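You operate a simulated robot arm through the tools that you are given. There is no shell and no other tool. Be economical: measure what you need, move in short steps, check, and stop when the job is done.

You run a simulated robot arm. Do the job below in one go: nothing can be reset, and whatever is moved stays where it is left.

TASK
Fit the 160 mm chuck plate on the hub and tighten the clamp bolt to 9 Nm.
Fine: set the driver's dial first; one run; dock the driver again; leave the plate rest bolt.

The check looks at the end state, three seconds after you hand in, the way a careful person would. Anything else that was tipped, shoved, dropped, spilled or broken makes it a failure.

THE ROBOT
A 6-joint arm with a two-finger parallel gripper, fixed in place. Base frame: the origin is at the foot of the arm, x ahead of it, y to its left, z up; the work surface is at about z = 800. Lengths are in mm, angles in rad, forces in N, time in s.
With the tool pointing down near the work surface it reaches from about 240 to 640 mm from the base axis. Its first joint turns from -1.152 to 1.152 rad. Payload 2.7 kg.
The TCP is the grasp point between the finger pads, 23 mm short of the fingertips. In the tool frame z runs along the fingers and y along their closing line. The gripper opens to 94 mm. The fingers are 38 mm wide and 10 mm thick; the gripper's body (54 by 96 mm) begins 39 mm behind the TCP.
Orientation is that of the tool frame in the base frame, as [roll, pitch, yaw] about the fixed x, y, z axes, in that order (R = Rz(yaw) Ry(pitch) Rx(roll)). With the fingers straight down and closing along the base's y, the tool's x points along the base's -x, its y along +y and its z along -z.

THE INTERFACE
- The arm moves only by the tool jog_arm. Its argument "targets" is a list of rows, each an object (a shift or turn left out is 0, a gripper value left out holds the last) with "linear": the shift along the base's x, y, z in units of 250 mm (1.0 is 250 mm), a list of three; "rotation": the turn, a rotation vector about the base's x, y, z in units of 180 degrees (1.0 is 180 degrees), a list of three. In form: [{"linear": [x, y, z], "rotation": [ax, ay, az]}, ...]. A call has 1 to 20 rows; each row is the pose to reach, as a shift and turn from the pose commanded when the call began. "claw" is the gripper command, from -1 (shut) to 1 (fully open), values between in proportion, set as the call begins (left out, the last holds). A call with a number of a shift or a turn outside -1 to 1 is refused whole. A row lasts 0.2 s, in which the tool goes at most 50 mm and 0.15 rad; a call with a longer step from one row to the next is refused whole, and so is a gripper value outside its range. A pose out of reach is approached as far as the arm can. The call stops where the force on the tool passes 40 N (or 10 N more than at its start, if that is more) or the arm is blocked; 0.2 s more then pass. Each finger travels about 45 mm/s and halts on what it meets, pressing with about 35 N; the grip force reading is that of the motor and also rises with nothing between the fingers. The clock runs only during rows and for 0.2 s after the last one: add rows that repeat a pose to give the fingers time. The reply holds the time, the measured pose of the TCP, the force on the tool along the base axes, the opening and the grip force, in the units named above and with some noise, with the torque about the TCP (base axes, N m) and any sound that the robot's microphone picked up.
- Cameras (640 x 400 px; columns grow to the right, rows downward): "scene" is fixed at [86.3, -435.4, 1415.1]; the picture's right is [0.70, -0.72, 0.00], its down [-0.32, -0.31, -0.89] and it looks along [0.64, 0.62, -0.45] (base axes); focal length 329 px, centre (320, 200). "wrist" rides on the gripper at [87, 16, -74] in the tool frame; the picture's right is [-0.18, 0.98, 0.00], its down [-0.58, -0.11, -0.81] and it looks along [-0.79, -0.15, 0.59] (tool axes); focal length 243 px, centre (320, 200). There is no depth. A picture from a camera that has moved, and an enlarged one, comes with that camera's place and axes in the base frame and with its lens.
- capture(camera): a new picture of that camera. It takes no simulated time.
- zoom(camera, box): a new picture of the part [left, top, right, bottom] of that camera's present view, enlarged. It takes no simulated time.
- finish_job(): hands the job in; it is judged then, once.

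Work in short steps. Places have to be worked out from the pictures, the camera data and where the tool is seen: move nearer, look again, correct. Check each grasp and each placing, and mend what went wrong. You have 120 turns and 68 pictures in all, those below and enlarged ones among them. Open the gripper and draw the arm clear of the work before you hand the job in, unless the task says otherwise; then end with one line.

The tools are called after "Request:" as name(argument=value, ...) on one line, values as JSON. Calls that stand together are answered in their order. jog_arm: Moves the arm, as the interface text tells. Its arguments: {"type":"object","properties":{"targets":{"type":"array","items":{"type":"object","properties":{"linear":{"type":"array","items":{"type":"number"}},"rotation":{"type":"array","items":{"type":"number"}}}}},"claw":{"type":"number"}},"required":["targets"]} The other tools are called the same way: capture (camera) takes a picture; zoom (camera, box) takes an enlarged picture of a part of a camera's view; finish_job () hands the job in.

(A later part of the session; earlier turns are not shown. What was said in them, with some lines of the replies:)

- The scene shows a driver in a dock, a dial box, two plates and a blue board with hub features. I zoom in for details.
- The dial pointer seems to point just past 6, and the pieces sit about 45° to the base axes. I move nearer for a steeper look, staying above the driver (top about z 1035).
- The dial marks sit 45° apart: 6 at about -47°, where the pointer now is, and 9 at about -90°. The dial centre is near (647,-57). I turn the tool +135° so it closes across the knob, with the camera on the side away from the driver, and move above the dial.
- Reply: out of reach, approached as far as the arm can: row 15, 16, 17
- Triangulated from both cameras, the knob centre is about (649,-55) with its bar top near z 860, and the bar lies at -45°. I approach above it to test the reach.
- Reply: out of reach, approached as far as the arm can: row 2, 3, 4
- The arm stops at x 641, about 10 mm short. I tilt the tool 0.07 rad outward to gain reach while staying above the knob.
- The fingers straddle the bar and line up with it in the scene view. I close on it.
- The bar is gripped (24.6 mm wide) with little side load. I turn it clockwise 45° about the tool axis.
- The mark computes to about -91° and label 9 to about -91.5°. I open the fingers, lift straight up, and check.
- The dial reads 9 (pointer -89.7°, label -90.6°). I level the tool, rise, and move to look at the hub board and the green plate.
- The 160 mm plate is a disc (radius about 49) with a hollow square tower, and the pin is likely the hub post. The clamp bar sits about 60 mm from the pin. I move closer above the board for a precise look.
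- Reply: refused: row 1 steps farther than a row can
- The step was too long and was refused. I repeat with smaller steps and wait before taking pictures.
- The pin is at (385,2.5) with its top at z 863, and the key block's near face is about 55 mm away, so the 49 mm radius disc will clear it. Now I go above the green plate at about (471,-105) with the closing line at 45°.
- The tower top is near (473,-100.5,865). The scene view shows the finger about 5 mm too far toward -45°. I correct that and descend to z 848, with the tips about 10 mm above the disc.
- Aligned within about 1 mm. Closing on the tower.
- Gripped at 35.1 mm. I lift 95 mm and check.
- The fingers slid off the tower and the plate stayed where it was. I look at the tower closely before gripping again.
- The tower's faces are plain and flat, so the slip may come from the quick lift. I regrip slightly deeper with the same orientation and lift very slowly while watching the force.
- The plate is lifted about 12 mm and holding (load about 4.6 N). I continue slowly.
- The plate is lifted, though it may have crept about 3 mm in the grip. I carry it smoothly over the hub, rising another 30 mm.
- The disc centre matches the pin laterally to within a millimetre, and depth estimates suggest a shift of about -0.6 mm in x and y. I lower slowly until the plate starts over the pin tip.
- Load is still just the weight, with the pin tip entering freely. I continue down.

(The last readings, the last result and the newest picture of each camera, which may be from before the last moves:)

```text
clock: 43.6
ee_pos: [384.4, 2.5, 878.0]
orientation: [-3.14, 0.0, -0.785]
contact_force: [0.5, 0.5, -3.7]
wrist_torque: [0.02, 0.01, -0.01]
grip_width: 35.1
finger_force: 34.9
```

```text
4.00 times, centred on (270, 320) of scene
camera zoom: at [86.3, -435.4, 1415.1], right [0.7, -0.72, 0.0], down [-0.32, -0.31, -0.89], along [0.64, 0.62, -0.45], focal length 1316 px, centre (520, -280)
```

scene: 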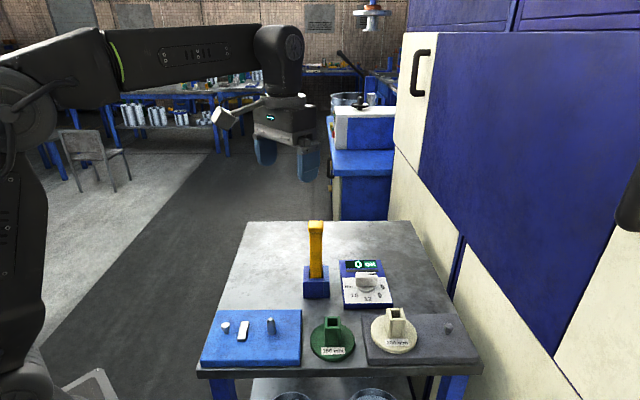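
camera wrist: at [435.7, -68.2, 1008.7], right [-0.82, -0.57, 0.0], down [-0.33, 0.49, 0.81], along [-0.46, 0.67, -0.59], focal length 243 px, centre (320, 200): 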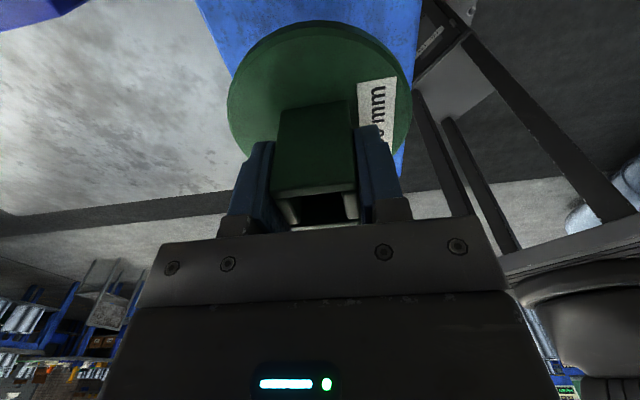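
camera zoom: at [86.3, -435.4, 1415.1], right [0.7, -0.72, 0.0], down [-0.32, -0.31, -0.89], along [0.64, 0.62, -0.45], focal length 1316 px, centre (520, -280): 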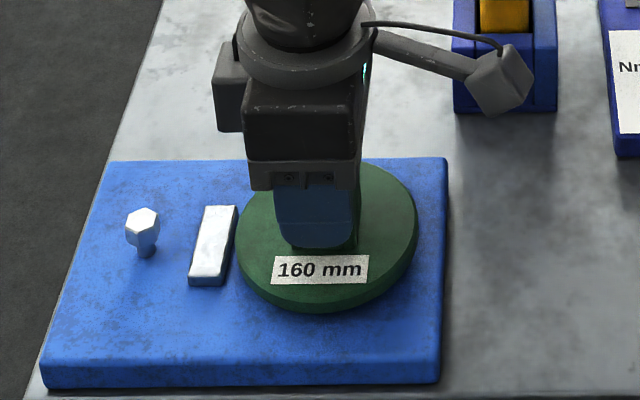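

Request:
jog_arm(targets=[{"linear": [0, 0, -0.006]}, {"linear": [0, 0, -0.012]}, {"linear": [0, 0, -0.018]}, {"linear": [0, 0, -0.024]}, {"linear": [0, 0, -0.03]}, {"linear": [0, 0, -0.036]}])

Request:
zoom(camera="scene", box=[190, 270, 350, 370])

```text
clock: 45.0
ee_pos: [384.6, 2.1, 868.2]
orientation: [3.141, 0.001, -0.785]
contact_force: [-0.1, 0.2, -4.5]
wrist_torque: [-0.01, -0.01, 0.02]
grip_width: 35.2
finger_force: 35.1
```

```text
4.00 times, centred on (270, 320) of scene
camera zoom: at [86.3, -435.4, 1415.1], right [0.7, -0.72, 0.0], down [-0.32, -0.31, -0.89], along [0.64, 0.62, -0.45], focal length 1316 px, centre (520, -280)
```

zoom: 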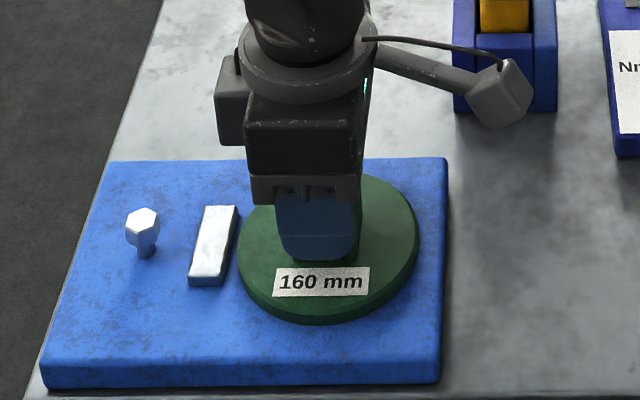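

Still hanging by its full weight, so I lower in 1 mm steps.

Request:
jog_arm(targets=[{"linear": [0, 0, -0.004]}, {"linear": [0, 0, -0.008]}, {"linear": [0, 0, -0.012]}, {"linear": [0, 0, -0.016]}, {"linear": [0, 0, -0.02]}])

Request:
jog_arm(targets=[{"linear": [0, 0, -0.004]}, {"linear": [0, 0, -0.008]}, {"linear": [0, 0, -0.012]}])

```text
clock: 46.2
ee_pos: [385.9, 2.9, 864.8]
orientation: [-3.14, -0.002, -0.787]
contact_force: [0.0, -2.0, 27.0]
wrist_torque: [-0.68, 0.74, -0.1]
grip_width: 34.4
finger_force: 35.1
```

```text
clock: 47.0
ee_pos: [385.6, 3.0, 860.5]
orientation: [-3.14, 0.0, -0.787]
contact_force: [1.4, 3.8, 28.3]
wrist_torque: [-0.51, 0.55, -0.11]
grip_width: 34.6
finger_force: 34.6
```

The plate has seated (27 N, then the fingers slid). I open and rise to check.

Request:
jog_arm(targets=[{"linear": [0, 0, 0.012]}, {"linear": [0, 0, 0.012]}, {"linear": [0, 0, 0.012]}, {"linear": [0, 0, 0.012]}, {"linear": [0, 0, 0.05]}, {"linear": [0, 0, 0.15]}, {"linear": [0, 0, 0.3]}, {"linear": [0, 0, 0.45]}, {"linear": [0, 0, 0.6]}, {"linear": [0, 0, 0.6]}], claw=1)

Request:
zoom(camera="scene", box=[200, 280, 328, 360])

Request:
zoom(camera="wrist", box=[200, 0, 440, 150])

```text
clock: 49.2
ee_pos: [384.4, 2.0, 1011.2]
orientation: [-3.141, 0.0, -0.785]
contact_force: [0.7, 0.3, -0.1]
wrist_torque: [-0.01, 0.02, 0.02]
grip_width: 94.2
finger_force: 0.0
```

```text
5.00 times, centred on (264, 320) of scene
camera zoom: at [86.3, -435.4, 1415.1], right [0.7, -0.72, 0.0], down [-0.32, -0.31, -0.89], along [0.64, 0.62, -0.45], focal length 1645 px, centre (600, -400)
```

zoom: 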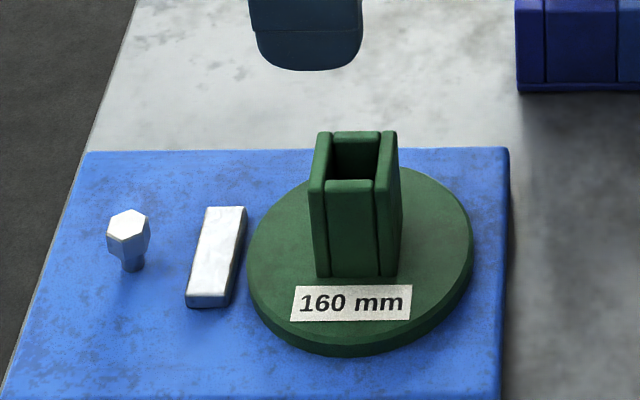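

```text
2.67 times, centred on (320, 75) of wrist
camera zoom: at [434.0, -70.4, 1085.0], right [-0.83, -0.56, 0.0], down [-0.33, 0.49, 0.81], along [-0.46, 0.67, -0.59], focal length 647 px, centre (320, 533)
```

zoom: 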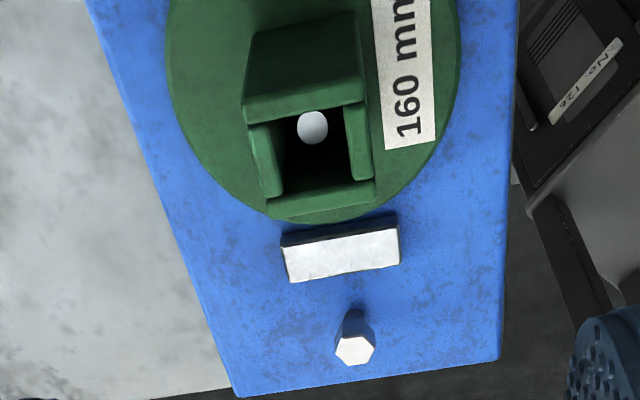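

The pin shows inside the tower and the tower top is at about z 884, so the plate is seated on the board. Next is the driver: I rise and move above it for a precise look.

Request:
jog_arm(targets=[{"linear": [0, 0, 0.16]}, {"linear": [0.06, 0, 0.32]}, {"linear": [0.18, 0, 0.44]}, {"linear": [0.32, 0, 0.476]}, {"linear": [0.46, 0, 0.476]}, {"linear": [0.56, 0, 0.476]}, {"linear": [0.584, 0, 0.476]}, {"linear": [0.584, 0, 0.476]}])

Request:
capture(camera="wrist")

Request:
zoom(camera="scene", box=[270, 200, 398, 280])

```text
clock: 51.0
ee_pos: [531.1, 3.0, 1129.6]
orientation: [3.14, -0.001, -0.784]
contact_force: [0.3, 0.5, 0.9]
wrist_torque: [-0.02, 0.04, 0.0]
grip_width: 93.9
finger_force: 0.0
```

```text
24 pictures are left
camera wrist: at [581.2, -69.4, 1203.5], right [-0.83, -0.56, 0.0], down [-0.33, 0.49, 0.81], along [-0.46, 0.67, -0.59], focal length 243 px, centre (320, 200)
```

wrist: 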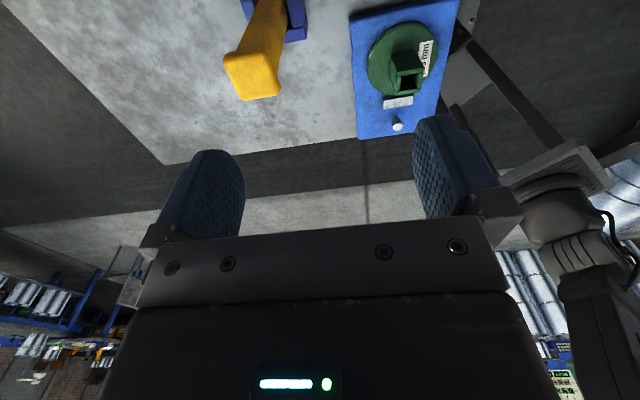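

```text
5.00 times, centred on (334, 240) of scene
camera zoom: at [86.3, -435.4, 1415.1], right [0.7, -0.72, 0.0], down [-0.32, -0.31, -0.89], along [0.64, 0.62, -0.45], focal length 1645 px, centre (250, 0)
```

zoom: 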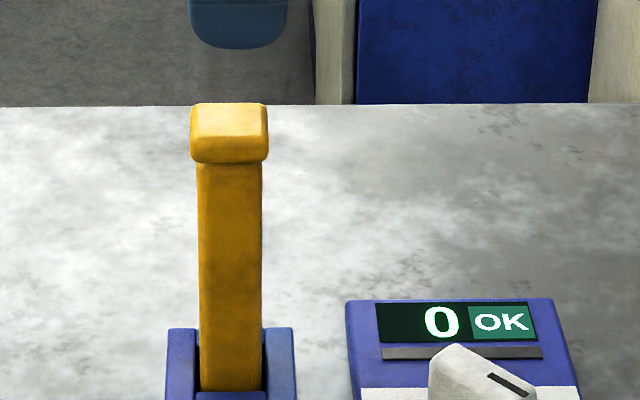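

The driver's head centre computes to about (566.5,44.5) with its top near z 1007. I move above it and stop short at z 1045.

Request:
jog_arm(targets=[{"linear": [0.07, 0.084, 0]}, {"linear": [0.14, 0.168, -0.03]}, {"linear": [0.14, 0.168, -0.15]}, {"linear": [0.14, 0.168, -0.27]}, {"linear": [0.14, 0.168, -0.338]}, {"linear": [0.14, 0.168, -0.338]}])

Request:
capture(camera="wrist")

Request:
zoom(camera="scene", box=[254, 180, 382, 260])

```text
clock: 52.4
ee_pos: [565.5, 44.9, 1044.9]
orientation: [3.141, 0.002, -0.785]
contact_force: [-0.8, 0.1, 0.0]
wrist_torque: [-0.02, 0.0, -0.01]
grip_width: 94.1
finger_force: 0.1
```

```text
22 pictures are left
camera wrist: at [616.1, -26.9, 1118.1], right [-0.83, -0.56, 0.0], down [-0.33, 0.49, 0.81], along [-0.46, 0.67, -0.59], focal length 243 px, centre (320, 200)
```

wrist: 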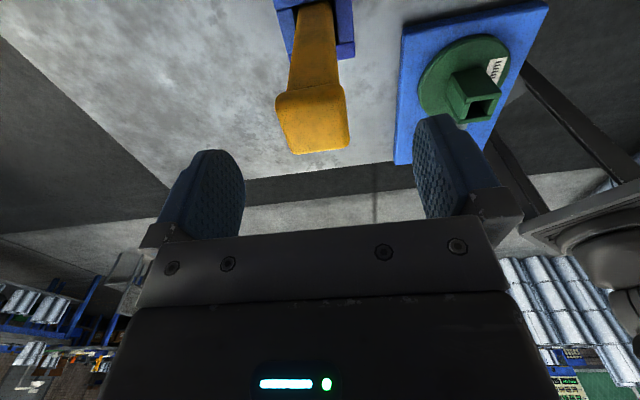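

```text
5.00 times, centred on (318, 220) of scene
camera zoom: at [86.3, -435.4, 1415.1], right [0.7, -0.72, 0.0], down [-0.32, -0.31, -0.89], along [0.64, 0.62, -0.45], focal length 1645 px, centre (330, 100)
```

zoom: 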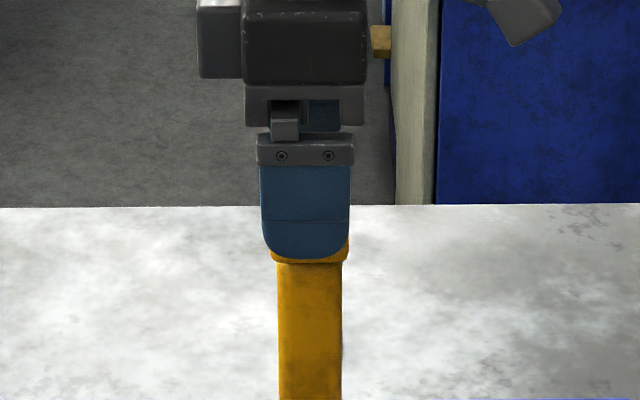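

Laterally within about 1.3 mm; the wrist view suggests about 3 mm more along the 45° line. I correct and descend around the head to z 990.

Request:
jog_arm(targets=[{"linear": [0.012, 0.005, -0.02]}, {"linear": [0.012, 0.005, -0.08]}, {"linear": [0.012, 0.005, -0.14]}, {"linear": [0.012, 0.005, -0.19]}, {"linear": [0.012, 0.005, -0.22]}, {"linear": [0.012, 0.005, -0.22]}])

Request:
jog_arm(targets=[{}, {}, {}, {}, {}, {}, {}], claw=-1)

Request:
capture(camera="wrist")

Request:
zoom(camera="scene", box=[254, 200, 382, 280])

```text
clock: 53.8
ee_pos: [569.1, 46.7, 989.3]
orientation: [3.141, 0.002, -0.785]
contact_force: [1.2, -0.3, -0.2]
wrist_torque: [-0.03, -0.02, -0.02]
grip_width: 94.0
finger_force: 0.0
```

```text
clock: 55.4
ee_pos: [569.0, 46.8, 990.2]
orientation: [3.141, 0.0, -0.786]
contact_force: [0.2, -0.8, 0.1]
wrist_torque: [-0.01, 0.02, -0.04]
grip_width: 37.9
finger_force: 35.0
```

```text
20 pictures are left
camera wrist: at [619.3, -25.9, 1063.8], right [-0.82, -0.57, 0.0], down [-0.33, 0.49, 0.81], along [-0.46, 0.67, -0.59], focal length 243 px, centre (320, 200)
```

wrist: 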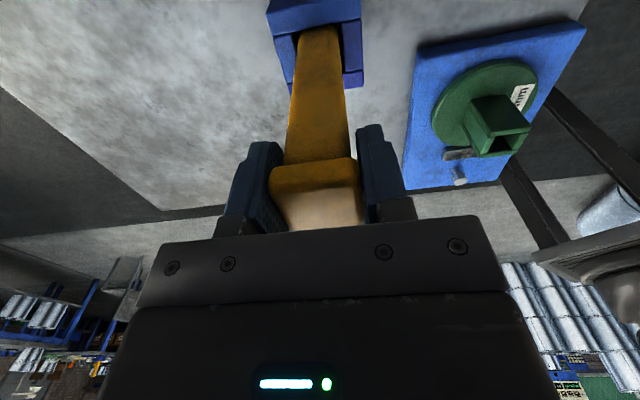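

```text
5.00 times, centred on (318, 240) of scene
camera zoom: at [86.3, -435.4, 1415.1], right [0.7, -0.72, 0.0], down [-0.32, -0.31, -0.89], along [0.64, 0.62, -0.45], focal length 1645 px, centre (330, 0)
```

zoom: 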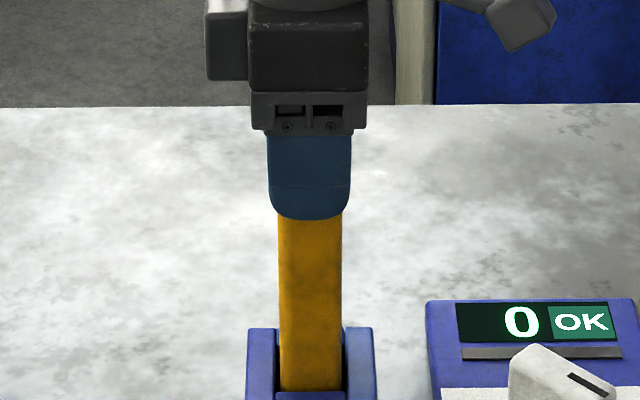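

The head is gripped (37.9 mm) and the driver is centred in the view. The dock pose to return to is TCP (569,46.8,990.2). I lift slowly.

Request:
jog_arm(targets=[{"linear": [0, 0, 0.004]}, {"linear": [0, 0, 0.01]}, {"linear": [0, 0, 0.018]}, {"linear": [0, 0, 0.028]}, {"linear": [0, 0, 0.038]}, {"linear": [0, 0, 0.048]}, {"linear": [0, 0, 0.058]}, {"linear": [0, 0, 0.068]}, {"linear": [0, 0, 0.078]}, {"linear": [0, 0, 0.088]}, {"linear": [0, 0, 0.098]}, {"linear": [0, 0, 0.108]}, {"linear": [0, 0, 0.118]}, {"linear": [0, 0, 0.128]}, {"linear": [0, 0, 0.138]}, {"linear": [0, 0, 0.148]}, {"linear": [0, 0, 0.158]}, {"linear": [0, 0, 0.168]}, {"linear": [0, 0, 0.178]}, {"linear": [0, 0, 0.188]}])

Request:
jog_arm(targets=[{"linear": [0, 0, 0.01]}, {"linear": [0, 0, 0.02]}, {"linear": [0, 0, 0.03]}, {"linear": [0, 0, 0.04]}, {"linear": [0, 0, 0.05]}, {"linear": [0, 0, 0.06]}, {"linear": [0, 0, 0.07]}, {"linear": [0, 0, 0.08]}, {"linear": [0, 0, 0.09]}, {"linear": [0, 0, 0.1]}])

Request:
zoom(camera="scene", box=[238, 200, 398, 300])

```text
clock: 59.6
ee_pos: [568.9, 46.7, 1037.7]
orientation: [3.14, 0.001, -0.786]
contact_force: [-0.4, -0.2, -4.0]
wrist_torque: [-0.03, -0.01, -0.03]
grip_width: 37.7
finger_force: 35.0
```

```text
clock: 61.8
ee_pos: [568.9, 45.8, 1062.1]
orientation: [3.141, 0.001, -0.786]
contact_force: [-0.3, 0.2, -3.9]
wrist_torque: [0.02, -0.03, 0.0]
grip_width: 37.9
finger_force: 35.1
```

```text
4.00 times, centred on (318, 250) of scene
camera zoom: at [86.4, -435.4, 1415.1], right [0.7, -0.72, 0.0], down [-0.32, -0.31, -0.89], along [0.64, 0.62, -0.45], focal length 1316 px, centre (328, 0)
```

zoom: 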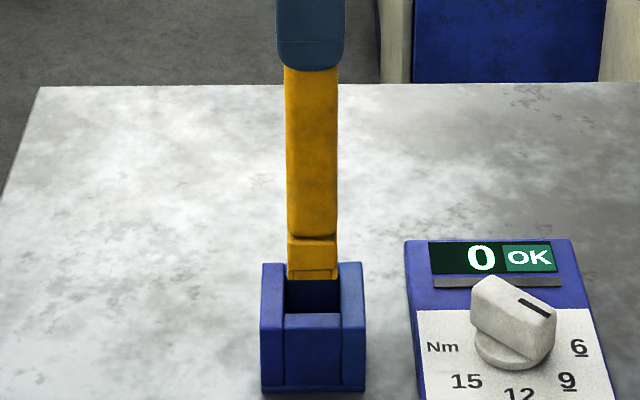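

The driver is out; its bottom is near z 885, about 177 mm below the TCP, and it is just clear of the dock. The bolt head computes to (315.5,73.3,849). I rise a bit and carry the driver over in two calls.

Request:
jog_arm(targets=[{"linear": [0, 0, 0.015]}, {"linear": [0, 0, 0.035]}, {"linear": [0, 0, 0.055]}, {"linear": [-0.005, 0, 0.065]}, {"linear": [-0.025, 0.002, 0.065]}, {"linear": [-0.055, 0.005, 0.065]}, {"linear": [-0.09, 0.009, 0.065]}, {"linear": [-0.13, 0.013, 0.065]}, {"linear": [-0.17, 0.018, 0.065]}, {"linear": [-0.21, 0.022, 0.065]}, {"linear": [-0.25, 0.027, 0.065]}, {"linear": [-0.29, 0.031, 0.065]}, {"linear": [-0.33, 0.036, 0.065]}, {"linear": [-0.37, 0.04, 0.065]}, {"linear": [-0.41, 0.045, 0.065]}, {"linear": [-0.445, 0.049, 0.065]}, {"linear": [-0.475, 0.052, 0.065]}, {"linear": [-0.495, 0.054, 0.065]}, {"linear": [-0.5, 0.055, 0.065]}])

Request:
jog_arm(targets=[{"linear": [-0.005, 0.001, 0]}, {"linear": [-0.025, 0.002, 0]}, {"linear": [-0.055, 0.005, 0]}, {"linear": [-0.09, 0.009, 0]}, {"linear": [-0.13, 0.013, 0]}, {"linear": [-0.17, 0.018, 0]}, {"linear": [-0.21, 0.022, 0]}, {"linear": [-0.25, 0.027, 0]}, {"linear": [-0.29, 0.031, 0]}, {"linear": [-0.33, 0.036, 0]}, {"linear": [-0.37, 0.04, 0]}, {"linear": [-0.41, 0.045, 0]}, {"linear": [-0.445, 0.049, 0]}, {"linear": [-0.475, 0.051, 0]}, {"linear": [-0.495, 0.053, 0]}, {"linear": [-0.51, 0.053, 0]}, {"linear": [-0.514, 0.053, 0]}, {"linear": [-0.514, 0.053, 0]}])

Request:
zoom(camera="scene", box=[170, 240, 330, 340])

Request:
capture(camera="wrist")

```text
clock: 65.8
ee_pos: [444.9, 60.4, 1076.6]
orientation: [3.141, 0.001, -0.785]
contact_force: [0.5, 0.3, -4.1]
wrist_torque: [-0.01, -0.04, 0.01]
grip_width: 38.1
finger_force: 34.9
```

```text
clock: 69.6
ee_pos: [315.2, 73.1, 1077.4]
orientation: [-3.14, 0.0, -0.785]
contact_force: [0.0, 0.9, -5.5]
wrist_torque: [0.01, 0.02, 0.0]
grip_width: 38.1
finger_force: 35.3
```

```text
4.00 times, centred on (250, 290) of scene
camera zoom: at [86.3, -435.4, 1415.1], right [0.7, -0.72, 0.0], down [-0.32, -0.31, -0.89], along [0.64, 0.62, -0.45], focal length 1316 px, centre (600, -160)
```

zoom: 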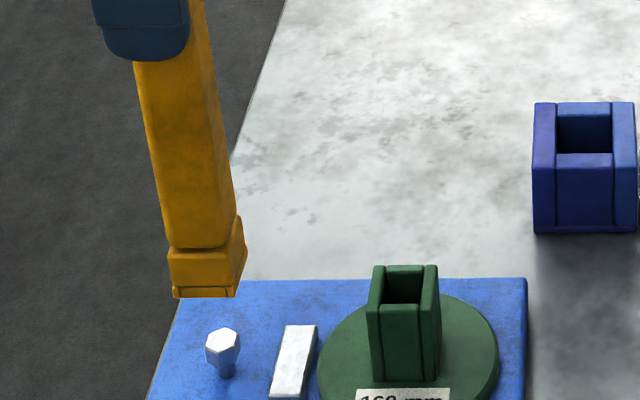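

```text
16 pictures are left
camera wrist: at [365.3, 0.9, 1151.8], right [-0.82, -0.57, 0.0], down [-0.33, 0.49, 0.81], along [-0.46, 0.67, -0.59], focal length 243 px, centre (320, 200)
```

wrist: 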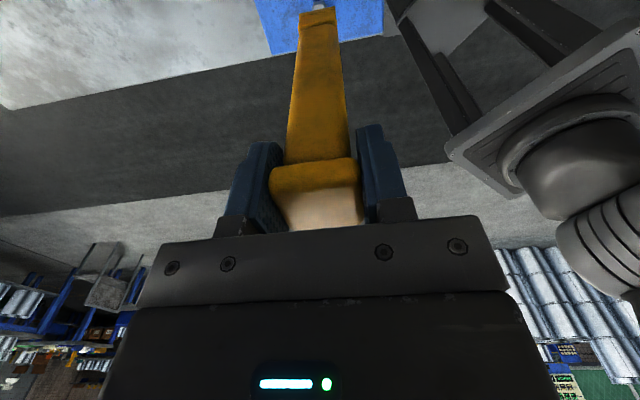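

In the wrist view the driver and bolt share the same column. In the scene view the driver is about 2 mm to the right of the bolt. I shift (-1.4,+1.4) and lower to just above the bolt.

Request:
jog_arm(targets=[{"linear": [-0.0056, 0.0056, -0.01]}, {"linear": [-0.0056, 0.0056, -0.03]}, {"linear": [-0.0056, 0.0056, -0.05]}, {"linear": [-0.0056, 0.0056, -0.07]}, {"linear": [-0.0056, 0.0056, -0.09]}, {"linear": [-0.0056, 0.0056, -0.11]}, {"linear": [-0.0056, 0.0056, -0.13]}, {"linear": [-0.0056, 0.0056, -0.15]}, {"linear": [-0.0056, 0.0056, -0.165]}, {"linear": [-0.0056, 0.0056, -0.17]}])

Request:
zoom(camera="scene", box=[186, 280, 282, 340])

Request:
zoom(camera="wrist", box=[240, 0, 400, 100])

```text
clock: 71.8
ee_pos: [313.4, 74.7, 1034.9]
orientation: [3.141, -0.002, -0.785]
contact_force: [0.3, 0.6, -3.5]
wrist_torque: [0.02, 0.0, -0.01]
grip_width: 37.9
finger_force: 34.8
```

```text
6.67 times, centred on (234, 310) of scene
camera zoom: at [86.3, -435.4, 1415.1], right [0.7, -0.72, 0.0], down [-0.32, -0.31, -0.89], along [0.64, 0.62, -0.45], focal length 2193 px, centre (893, -533)
```

zoom: 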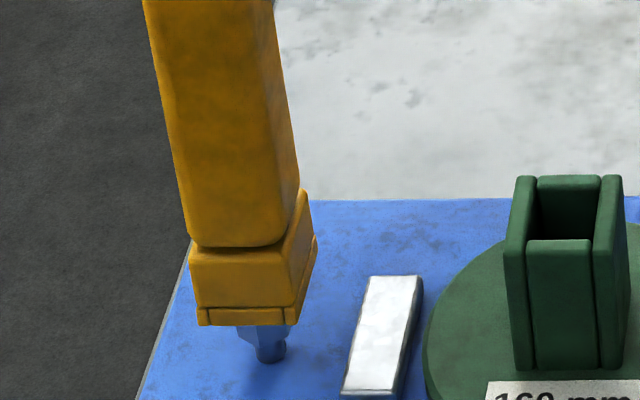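

```text
4.00 times, centred on (320, 50) of wrist
camera zoom: at [364.7, 2.3, 1109.4], right [-0.83, -0.57, 0.0], down [-0.33, 0.49, 0.81], along [-0.46, 0.67, -0.59], focal length 970 px, centre (320, 800)
```

zoom: 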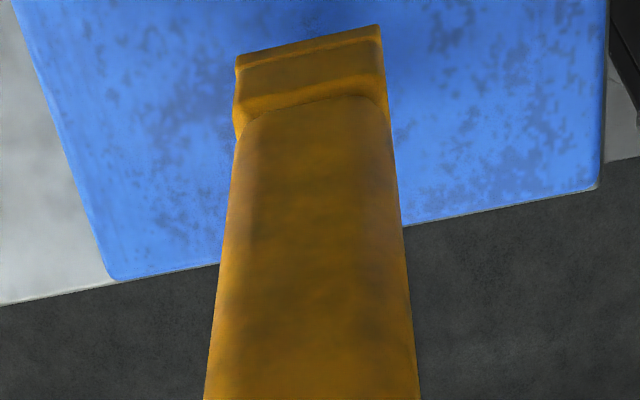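

The driver axis projects over the bolt head within about 1 mm. I lower gently onto it.

Request:
jog_arm(targets=[{"linear": [0, 0, -0.006]}, {"linear": [0, 0, -0.012]}, {"linear": [0, 0, -0.018]}, {"linear": [0, 0, -0.024]}, {"linear": [0, 0, -0.03]}, {"linear": [0, 0, -0.036]}, {"linear": [0, 0, -0.042]}, {"linear": [0, 0, -0.048]}, {"linear": [0, 0, -0.054]}, {"linear": [0, 0, -0.06]}])

Request:
zoom(camera="scene", box=[186, 280, 282, 340])

```text
clock: 74.0
ee_pos: [314.5, 74.8, 1020.6]
orientation: [3.14, 0.0, -0.787]
contact_force: [-0.2, 0.7, -3.7]
wrist_torque: [-0.01, -0.02, -0.01]
grip_width: 37.7
finger_force: 34.8
```

```text
6.67 times, centred on (234, 310) of scene
camera zoom: at [86.3, -435.4, 1415.1], right [0.7, -0.72, 0.0], down [-0.32, -0.31, -0.89], along [0.64, 0.62, -0.45], focal length 2193 px, centre (893, -533)
```

zoom: 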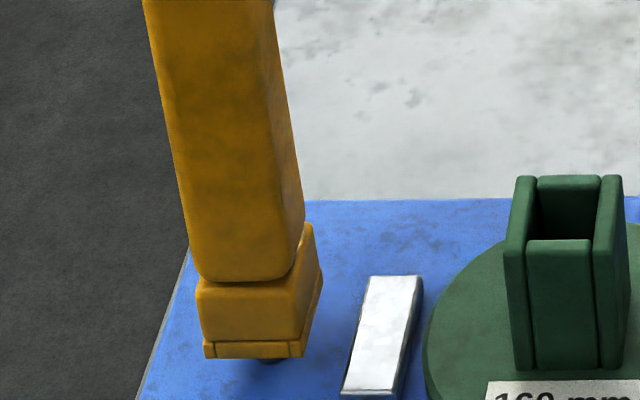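

The socket is going over the head with no resistance. I continue in small steps.

Request:
jog_arm(targets=[{"linear": [0, 0, -0.004]}, {"linear": [0, 0, -0.008]}, {"linear": [0, 0, -0.012]}, {"linear": [0, 0, -0.016]}, {"linear": [0, 0, -0.02]}, {"linear": [0, 0, -0.024]}])

Request:
jog_arm(targets=[{"linear": [0, 0, -0.004]}, {"linear": [0, 0, -0.008]}, {"linear": [0, 0, -0.012]}, {"linear": [0, 0, -0.016]}])

```text
clock: 75.4
ee_pos: [314.9, 73.8, 1014.2]
orientation: [-3.141, 0.002, -0.785]
contact_force: [0.2, -0.8, -3.7]
wrist_torque: [0.01, -0.01, 0.03]
grip_width: 37.9
finger_force: 34.8
```

```text
clock: 76.4
ee_pos: [313.2, 74.8, 1010.7]
orientation: [3.141, 0.0, -0.785]
contact_force: [-2.0, 1.1, 1.3]
wrist_torque: [0.11, 0.21, 0.0]
grip_width: 37.9
finger_force: 35.2
```

Contact has begun (from -3.7 to +1.3 N). I press 1–2 mm more and watch for sound.

Request:
jog_arm(targets=[{"linear": [0, 0, -0.003]}, {"linear": [0, 0, -0.006]}, {"linear": [0, 0, -0.006]}, {"linear": [0, 0, -0.006]}, {"linear": [0, 0, -0.006]}, {"linear": [0, 0, -0.006]}])

Request:
zoom(camera="scene", box=[186, 230, 410, 370])

```text
clock: 77.8
ee_pos: [314.2, 74.0, 1010.0]
orientation: [-3.14, 0.001, -0.786]
contact_force: [-2.4, 0.8, 14.4]
wrist_torque: [0.28, 0.39, -0.01]
grip_width: 37.9
finger_force: 34.7
```

```text
2.86 times, centred on (298, 300) of scene
camera zoom: at [86.1, -435.4, 1415.1], right [0.7, -0.72, 0.0], down [-0.32, -0.31, -0.89], along [0.64, 0.62, -0.45], focal length 940 px, centre (383, -86)
```

zoom: 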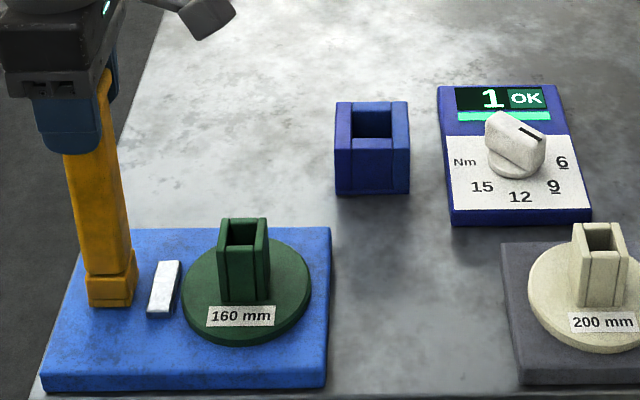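

The display now reads "1 OK" with a lit bar, so a run has been triggered. I hold briefly without moving and check the display.

Request:
jog_arm(targets=[{}, {}, {}, {}])

Request:
zoom(camera="scene", box=[330, 250, 410, 300])

```text
clock: 78.8
ee_pos: [313.4, 74.4, 1010.8]
orientation: [-3.139, -0.001, -0.785]
contact_force: [0.8, 1.3, 15.2]
wrist_torque: [0.22, -0.04, 0.0]
grip_width: 38.2
finger_force: 35.0
```

```text
8.00 times, centred on (370, 275) of scene
camera zoom: at [86.1, -435.4, 1415.1], right [0.7, -0.72, 0.0], down [-0.32, -0.31, -0.89], along [0.64, 0.62, -0.45], focal length 2632 px, centre (-80, -400)
```

zoom: 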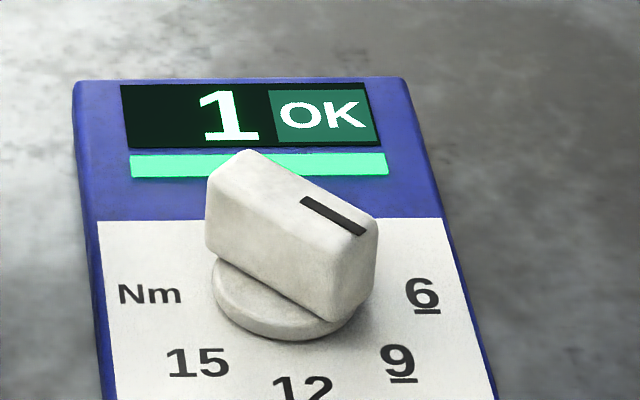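

One run, OK. I lift straight off, then return along the same path by reversing my own shifts.

Request:
jog_arm(targets=[{"linear": [0, 0, 0.004]}, {"linear": [0, 0, 0.012]}, {"linear": [0, 0, 0.024]}, {"linear": [0, 0, 0.04]}, {"linear": [0, 0, 0.058]}, {"linear": [0, 0, 0.076]}, {"linear": [0, 0, 0.094]}, {"linear": [0, 0, 0.112]}, {"linear": [0, 0, 0.13]}, {"linear": [0, 0, 0.148]}, {"linear": [0, 0, 0.166]}, {"linear": [0, 0, 0.184]}, {"linear": [0, 0, 0.202]}, {"linear": [0, 0, 0.22]}, {"linear": [0, 0, 0.238]}, {"linear": [0, 0, 0.256]}, {"linear": [0, 0, 0.268]}, {"linear": [0, 0, 0.276]}])

Request:
jog_arm(targets=[{"linear": [0.005, -0.001, 0]}, {"linear": [0.025, -0.003, 0]}, {"linear": [0.055, -0.006, 0]}, {"linear": [0.09, -0.01, 0]}, {"linear": [0.13, -0.015, 0]}, {"linear": [0.17, -0.019, 0]}, {"linear": [0.21, -0.024, 0]}, {"linear": [0.25, -0.028, 0]}, {"linear": [0.29, -0.033, 0]}, {"linear": [0.33, -0.037, 0]}, {"linear": [0.37, -0.042, 0]}, {"linear": [0.41, -0.046, 0]}, {"linear": [0.445, -0.05, 0]}, {"linear": [0.475, -0.053, 0]}, {"linear": [0.495, -0.0555, 0]}, {"linear": [0.51, -0.0568, 0]}, {"linear": [0.51, -0.0568, 0]}])

Request:
jog_arm(targets=[{"linear": [0.005, -0.001, 0]}, {"linear": [0.025, -0.003, 0]}, {"linear": [0.055, -0.006, 0]}, {"linear": [0.09, -0.01, 0]}, {"linear": [0.13, -0.015, 0]}, {"linear": [0.17, -0.019, 0]}, {"linear": [0.21, -0.024, 0]}, {"linear": [0.25, -0.028, 0]}, {"linear": [0.29, -0.033, 0]}, {"linear": [0.33, -0.037, 0]}, {"linear": [0.37, -0.042, 0]}, {"linear": [0.41, -0.046, 0]}, {"linear": [0.445, -0.05, 0]}, {"linear": [0.475, -0.053, 0]}, {"linear": [0.495, -0.0555, 0]}, {"linear": [0.5096, -0.0568, 0]}, {"linear": [0.5096, -0.0568, 0]}])

Request:
zoom(camera="scene", box=[238, 200, 398, 300])

```text
clock: 82.6
ee_pos: [312.9, 75.3, 1077.4]
orientation: [3.141, 0.0, -0.786]
contact_force: [-0.7, 0.9, -3.4]
wrist_torque: [0.01, 0.06, -0.03]
grip_width: 37.9
finger_force: 34.9
```

```text
clock: 86.2
ee_pos: [440.8, 58.9, 1077.6]
orientation: [-3.142, 0.0, -0.784]
contact_force: [0.7, -0.1, -3.7]
wrist_torque: [0.0, 0.02, 0.04]
grip_width: 37.7
finger_force: 35.2
```

```text
clock: 89.8
ee_pos: [568.8, 45.1, 1076.6]
orientation: [3.141, 0.0, -0.785]
contact_force: [-0.1, -1.1, -3.6]
wrist_torque: [0.02, 0.02, -0.01]
grip_width: 37.7
finger_force: 35.0
```

```text
4.00 times, centred on (318, 250) of scene
camera zoom: at [86.4, -435.4, 1415.1], right [0.7, -0.72, 0.0], down [-0.32, -0.31, -0.89], along [0.64, 0.62, -0.45], focal length 1316 px, centre (328, 0)
```

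zoom: 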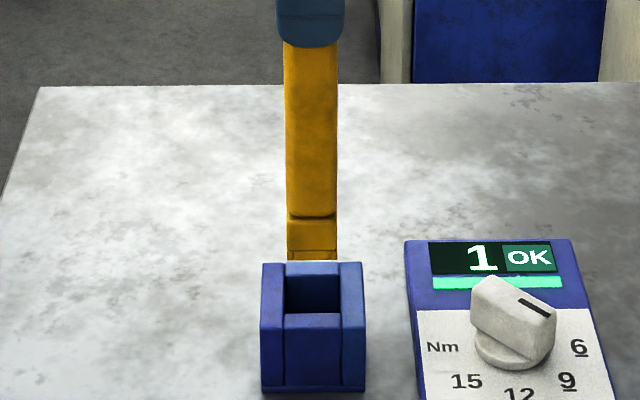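

It lines up as it did on the way out. I lower it into the dock slowly.

Request:
jog_arm(targets=[{"linear": [0, 0, -0.01]}, {"linear": [0, 0, -0.025]}, {"linear": [0, 0, -0.04]}, {"linear": [0, 0, -0.05]}, {"linear": [0, 0, -0.06]}, {"linear": [0, 0, -0.07]}, {"linear": [0, 0, -0.08]}, {"linear": [0, 0, -0.09]}, {"linear": [0, 0, -0.1]}, {"linear": [0, 0, -0.11]}, {"linear": [0, 0, -0.12]}])

Request:
jog_arm(targets=[{"linear": [0, 0, -0.01]}, {"linear": [0, 0, -0.02]}, {"linear": [0, 0, -0.03]}, {"linear": [0, 0, -0.04]}, {"linear": [0, 0, -0.05]}, {"linear": [0, 0, -0.06]}, {"linear": [0, 0, -0.07]}, {"linear": [0, 0, -0.08]}, {"linear": [0, 0, -0.09]}, {"linear": [0, 0, -0.1]}, {"linear": [0, 0, -0.11]}, {"linear": [0, 0, -0.12]}, {"linear": [0, 0, -0.13]}, {"linear": [0, 0, -0.14]}, {"linear": [0, 0, -0.15]}, {"linear": [0, 0, -0.16]}, {"linear": [0, 0, -0.17]}, {"linear": [0, 0, -0.18]}, {"linear": [0, 0, -0.19]}, {"linear": [0, 0, -0.2]}])

Request:
zoom(camera="scene", box=[238, 200, 398, 300])

```text
clock: 92.2
ee_pos: [568.7, 46.4, 1047.8]
orientation: [-3.141, 0.002, -0.785]
contact_force: [1.1, -0.2, -4.4]
wrist_torque: [-0.01, 0.0, -0.04]
grip_width: 37.8
finger_force: 34.5
```

```text
clock: 96.4
ee_pos: [569.4, 45.7, 998.6]
orientation: [3.141, 0.003, -0.785]
contact_force: [0.8, -0.9, -3.5]
wrist_torque: [0.02, 0.02, 0.0]
grip_width: 37.6
finger_force: 34.3
```

```text
4.00 times, centred on (318, 250) of scene
camera zoom: at [86.4, -435.4, 1415.1], right [0.7, -0.72, 0.0], down [-0.32, -0.31, -0.89], along [0.64, 0.62, -0.45], focal length 1316 px, centre (328, 0)
```

zoom: 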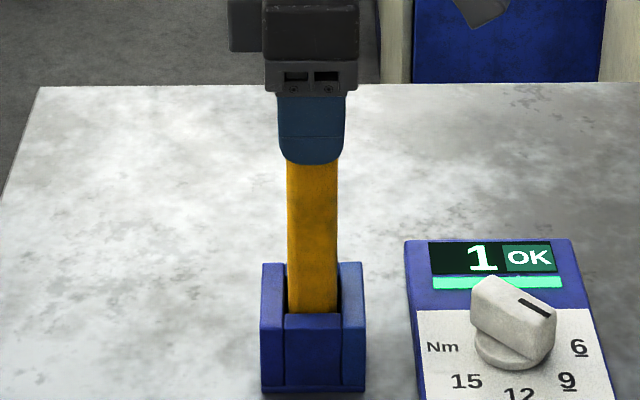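

It is in the dock with about 8 mm left to go. I lower in small steps until it bottoms.

Request:
jog_arm(targets=[{"linear": [0, 0, -0.006]}, {"linear": [0, 0, -0.012]}, {"linear": [0, 0, -0.018]}, {"linear": [0, 0, -0.024]}, {"linear": [0, 0, -0.029]}])

Request:
jog_arm(targets=[{"linear": [0, 0, -0.003]}, {"linear": [0, 0, -0.006]}])

```text
clock: 97.6
ee_pos: [569.5, 46.0, 989.5]
orientation: [-3.139, 0.003, -0.786]
contact_force: [-0.4, 0.2, -3.7]
wrist_torque: [0.01, 0.0, 0.03]
grip_width: 37.8
finger_force: 35.4
```

```text
clock: 98.2
ee_pos: [568.8, 45.4, 990.3]
orientation: [3.141, 0.0, -0.785]
contact_force: [-1.9, 0.6, 1.2]
wrist_torque: [-0.04, 0.21, 0.01]
grip_width: 37.7
finger_force: 35.8
```

The driver has bottomed (the load is gone). I open and rise clear, backing off toward the base.

Request:
jog_arm(targets=[{}, {}, {}, {}, {}, {"linear": [0, 0, 0.03]}, {"linear": [0, 0, 0.1]}, {"linear": [0, 0, 0.2]}, {"linear": [0, 0, 0.32]}, {"linear": [0, 0, 0.44]}, {"linear": [-0.1, -0.03, 0.5]}, {"linear": [-0.25, -0.1, 0.55]}, {"linear": [-0.4, -0.2, 0.6]}, {"linear": [-0.5, -0.3, 0.65]}, {"linear": [-0.5, -0.3, 0.65]}], claw=1)

Request:
capture(camera="scene")

Request:
zoom(camera="scene", box=[200, 220, 488, 400])

```text
clock: 101.4
ee_pos: [444.0, -31.5, 1153.3]
orientation: [-3.141, -0.001, -0.784]
contact_force: [0.1, 0.0, -0.2]
wrist_torque: [0.02, -0.01, 0.02]
grip_width: 93.7
finger_force: 0.0
```

```text
8 pictures are left
```

scene: 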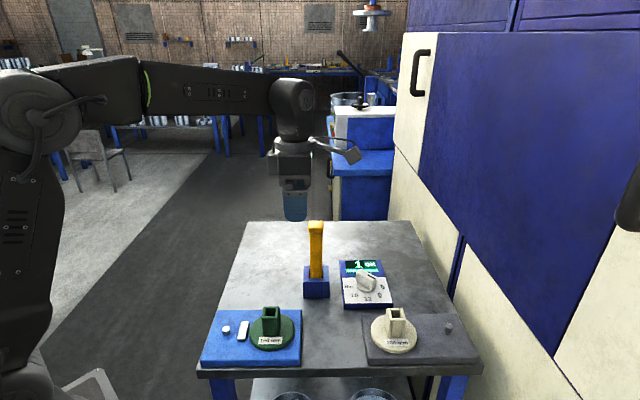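

```text
2.22 times, centred on (344, 310) of scene
camera zoom: at [86.3, -435.4, 1415.1], right [0.7, -0.72, 0.0], down [-0.32, -0.31, -0.89], along [0.64, 0.62, -0.45], focal length 731 px, centre (267, -44)
```

zoom: 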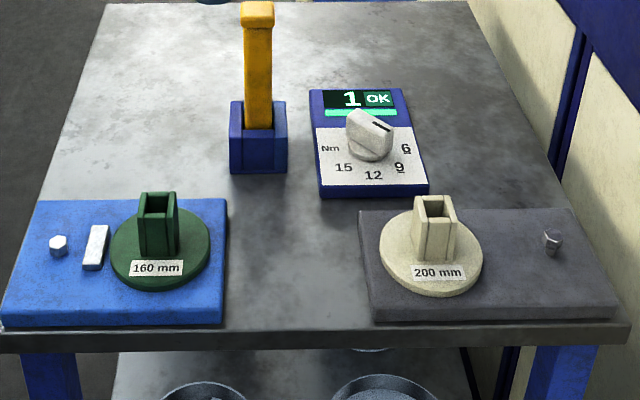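

Everything is in place: the driver is docked, the count is 1, and the rest bolt is untouched. One last close look at the hub.

Request:
zoom(camera="scene", box=[206, 296, 310, 361])

```text
6.15 times, centred on (258, 328) of scene
camera zoom: at [86.3, -435.4, 1415.1], right [0.7, -0.72, 0.0], down [-0.32, -0.31, -0.89], along [0.64, 0.62, -0.45], focal length 2024 px, centre (702, -591)
```

zoom: 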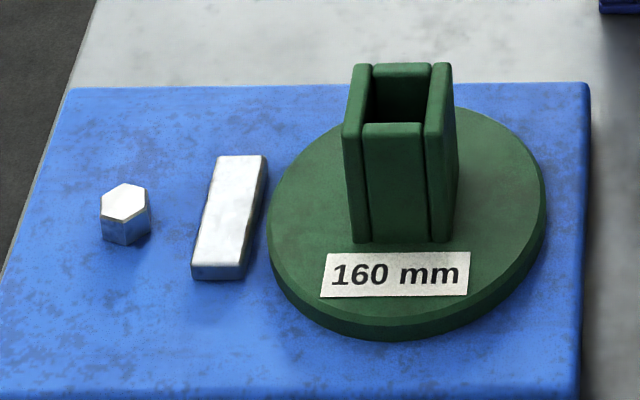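

The bolt is driven down and the plate sits flat on the hub, so I hand the job in.

Request:
finish_job()

```text
The job is handed in.
```

The 160 mm plate is on the hub and the clamp bolt was tightened in one run (display "1 OK") with the dial set to 9 Nm first; the driver is back in its dock and the plate rest bolt was left alone.
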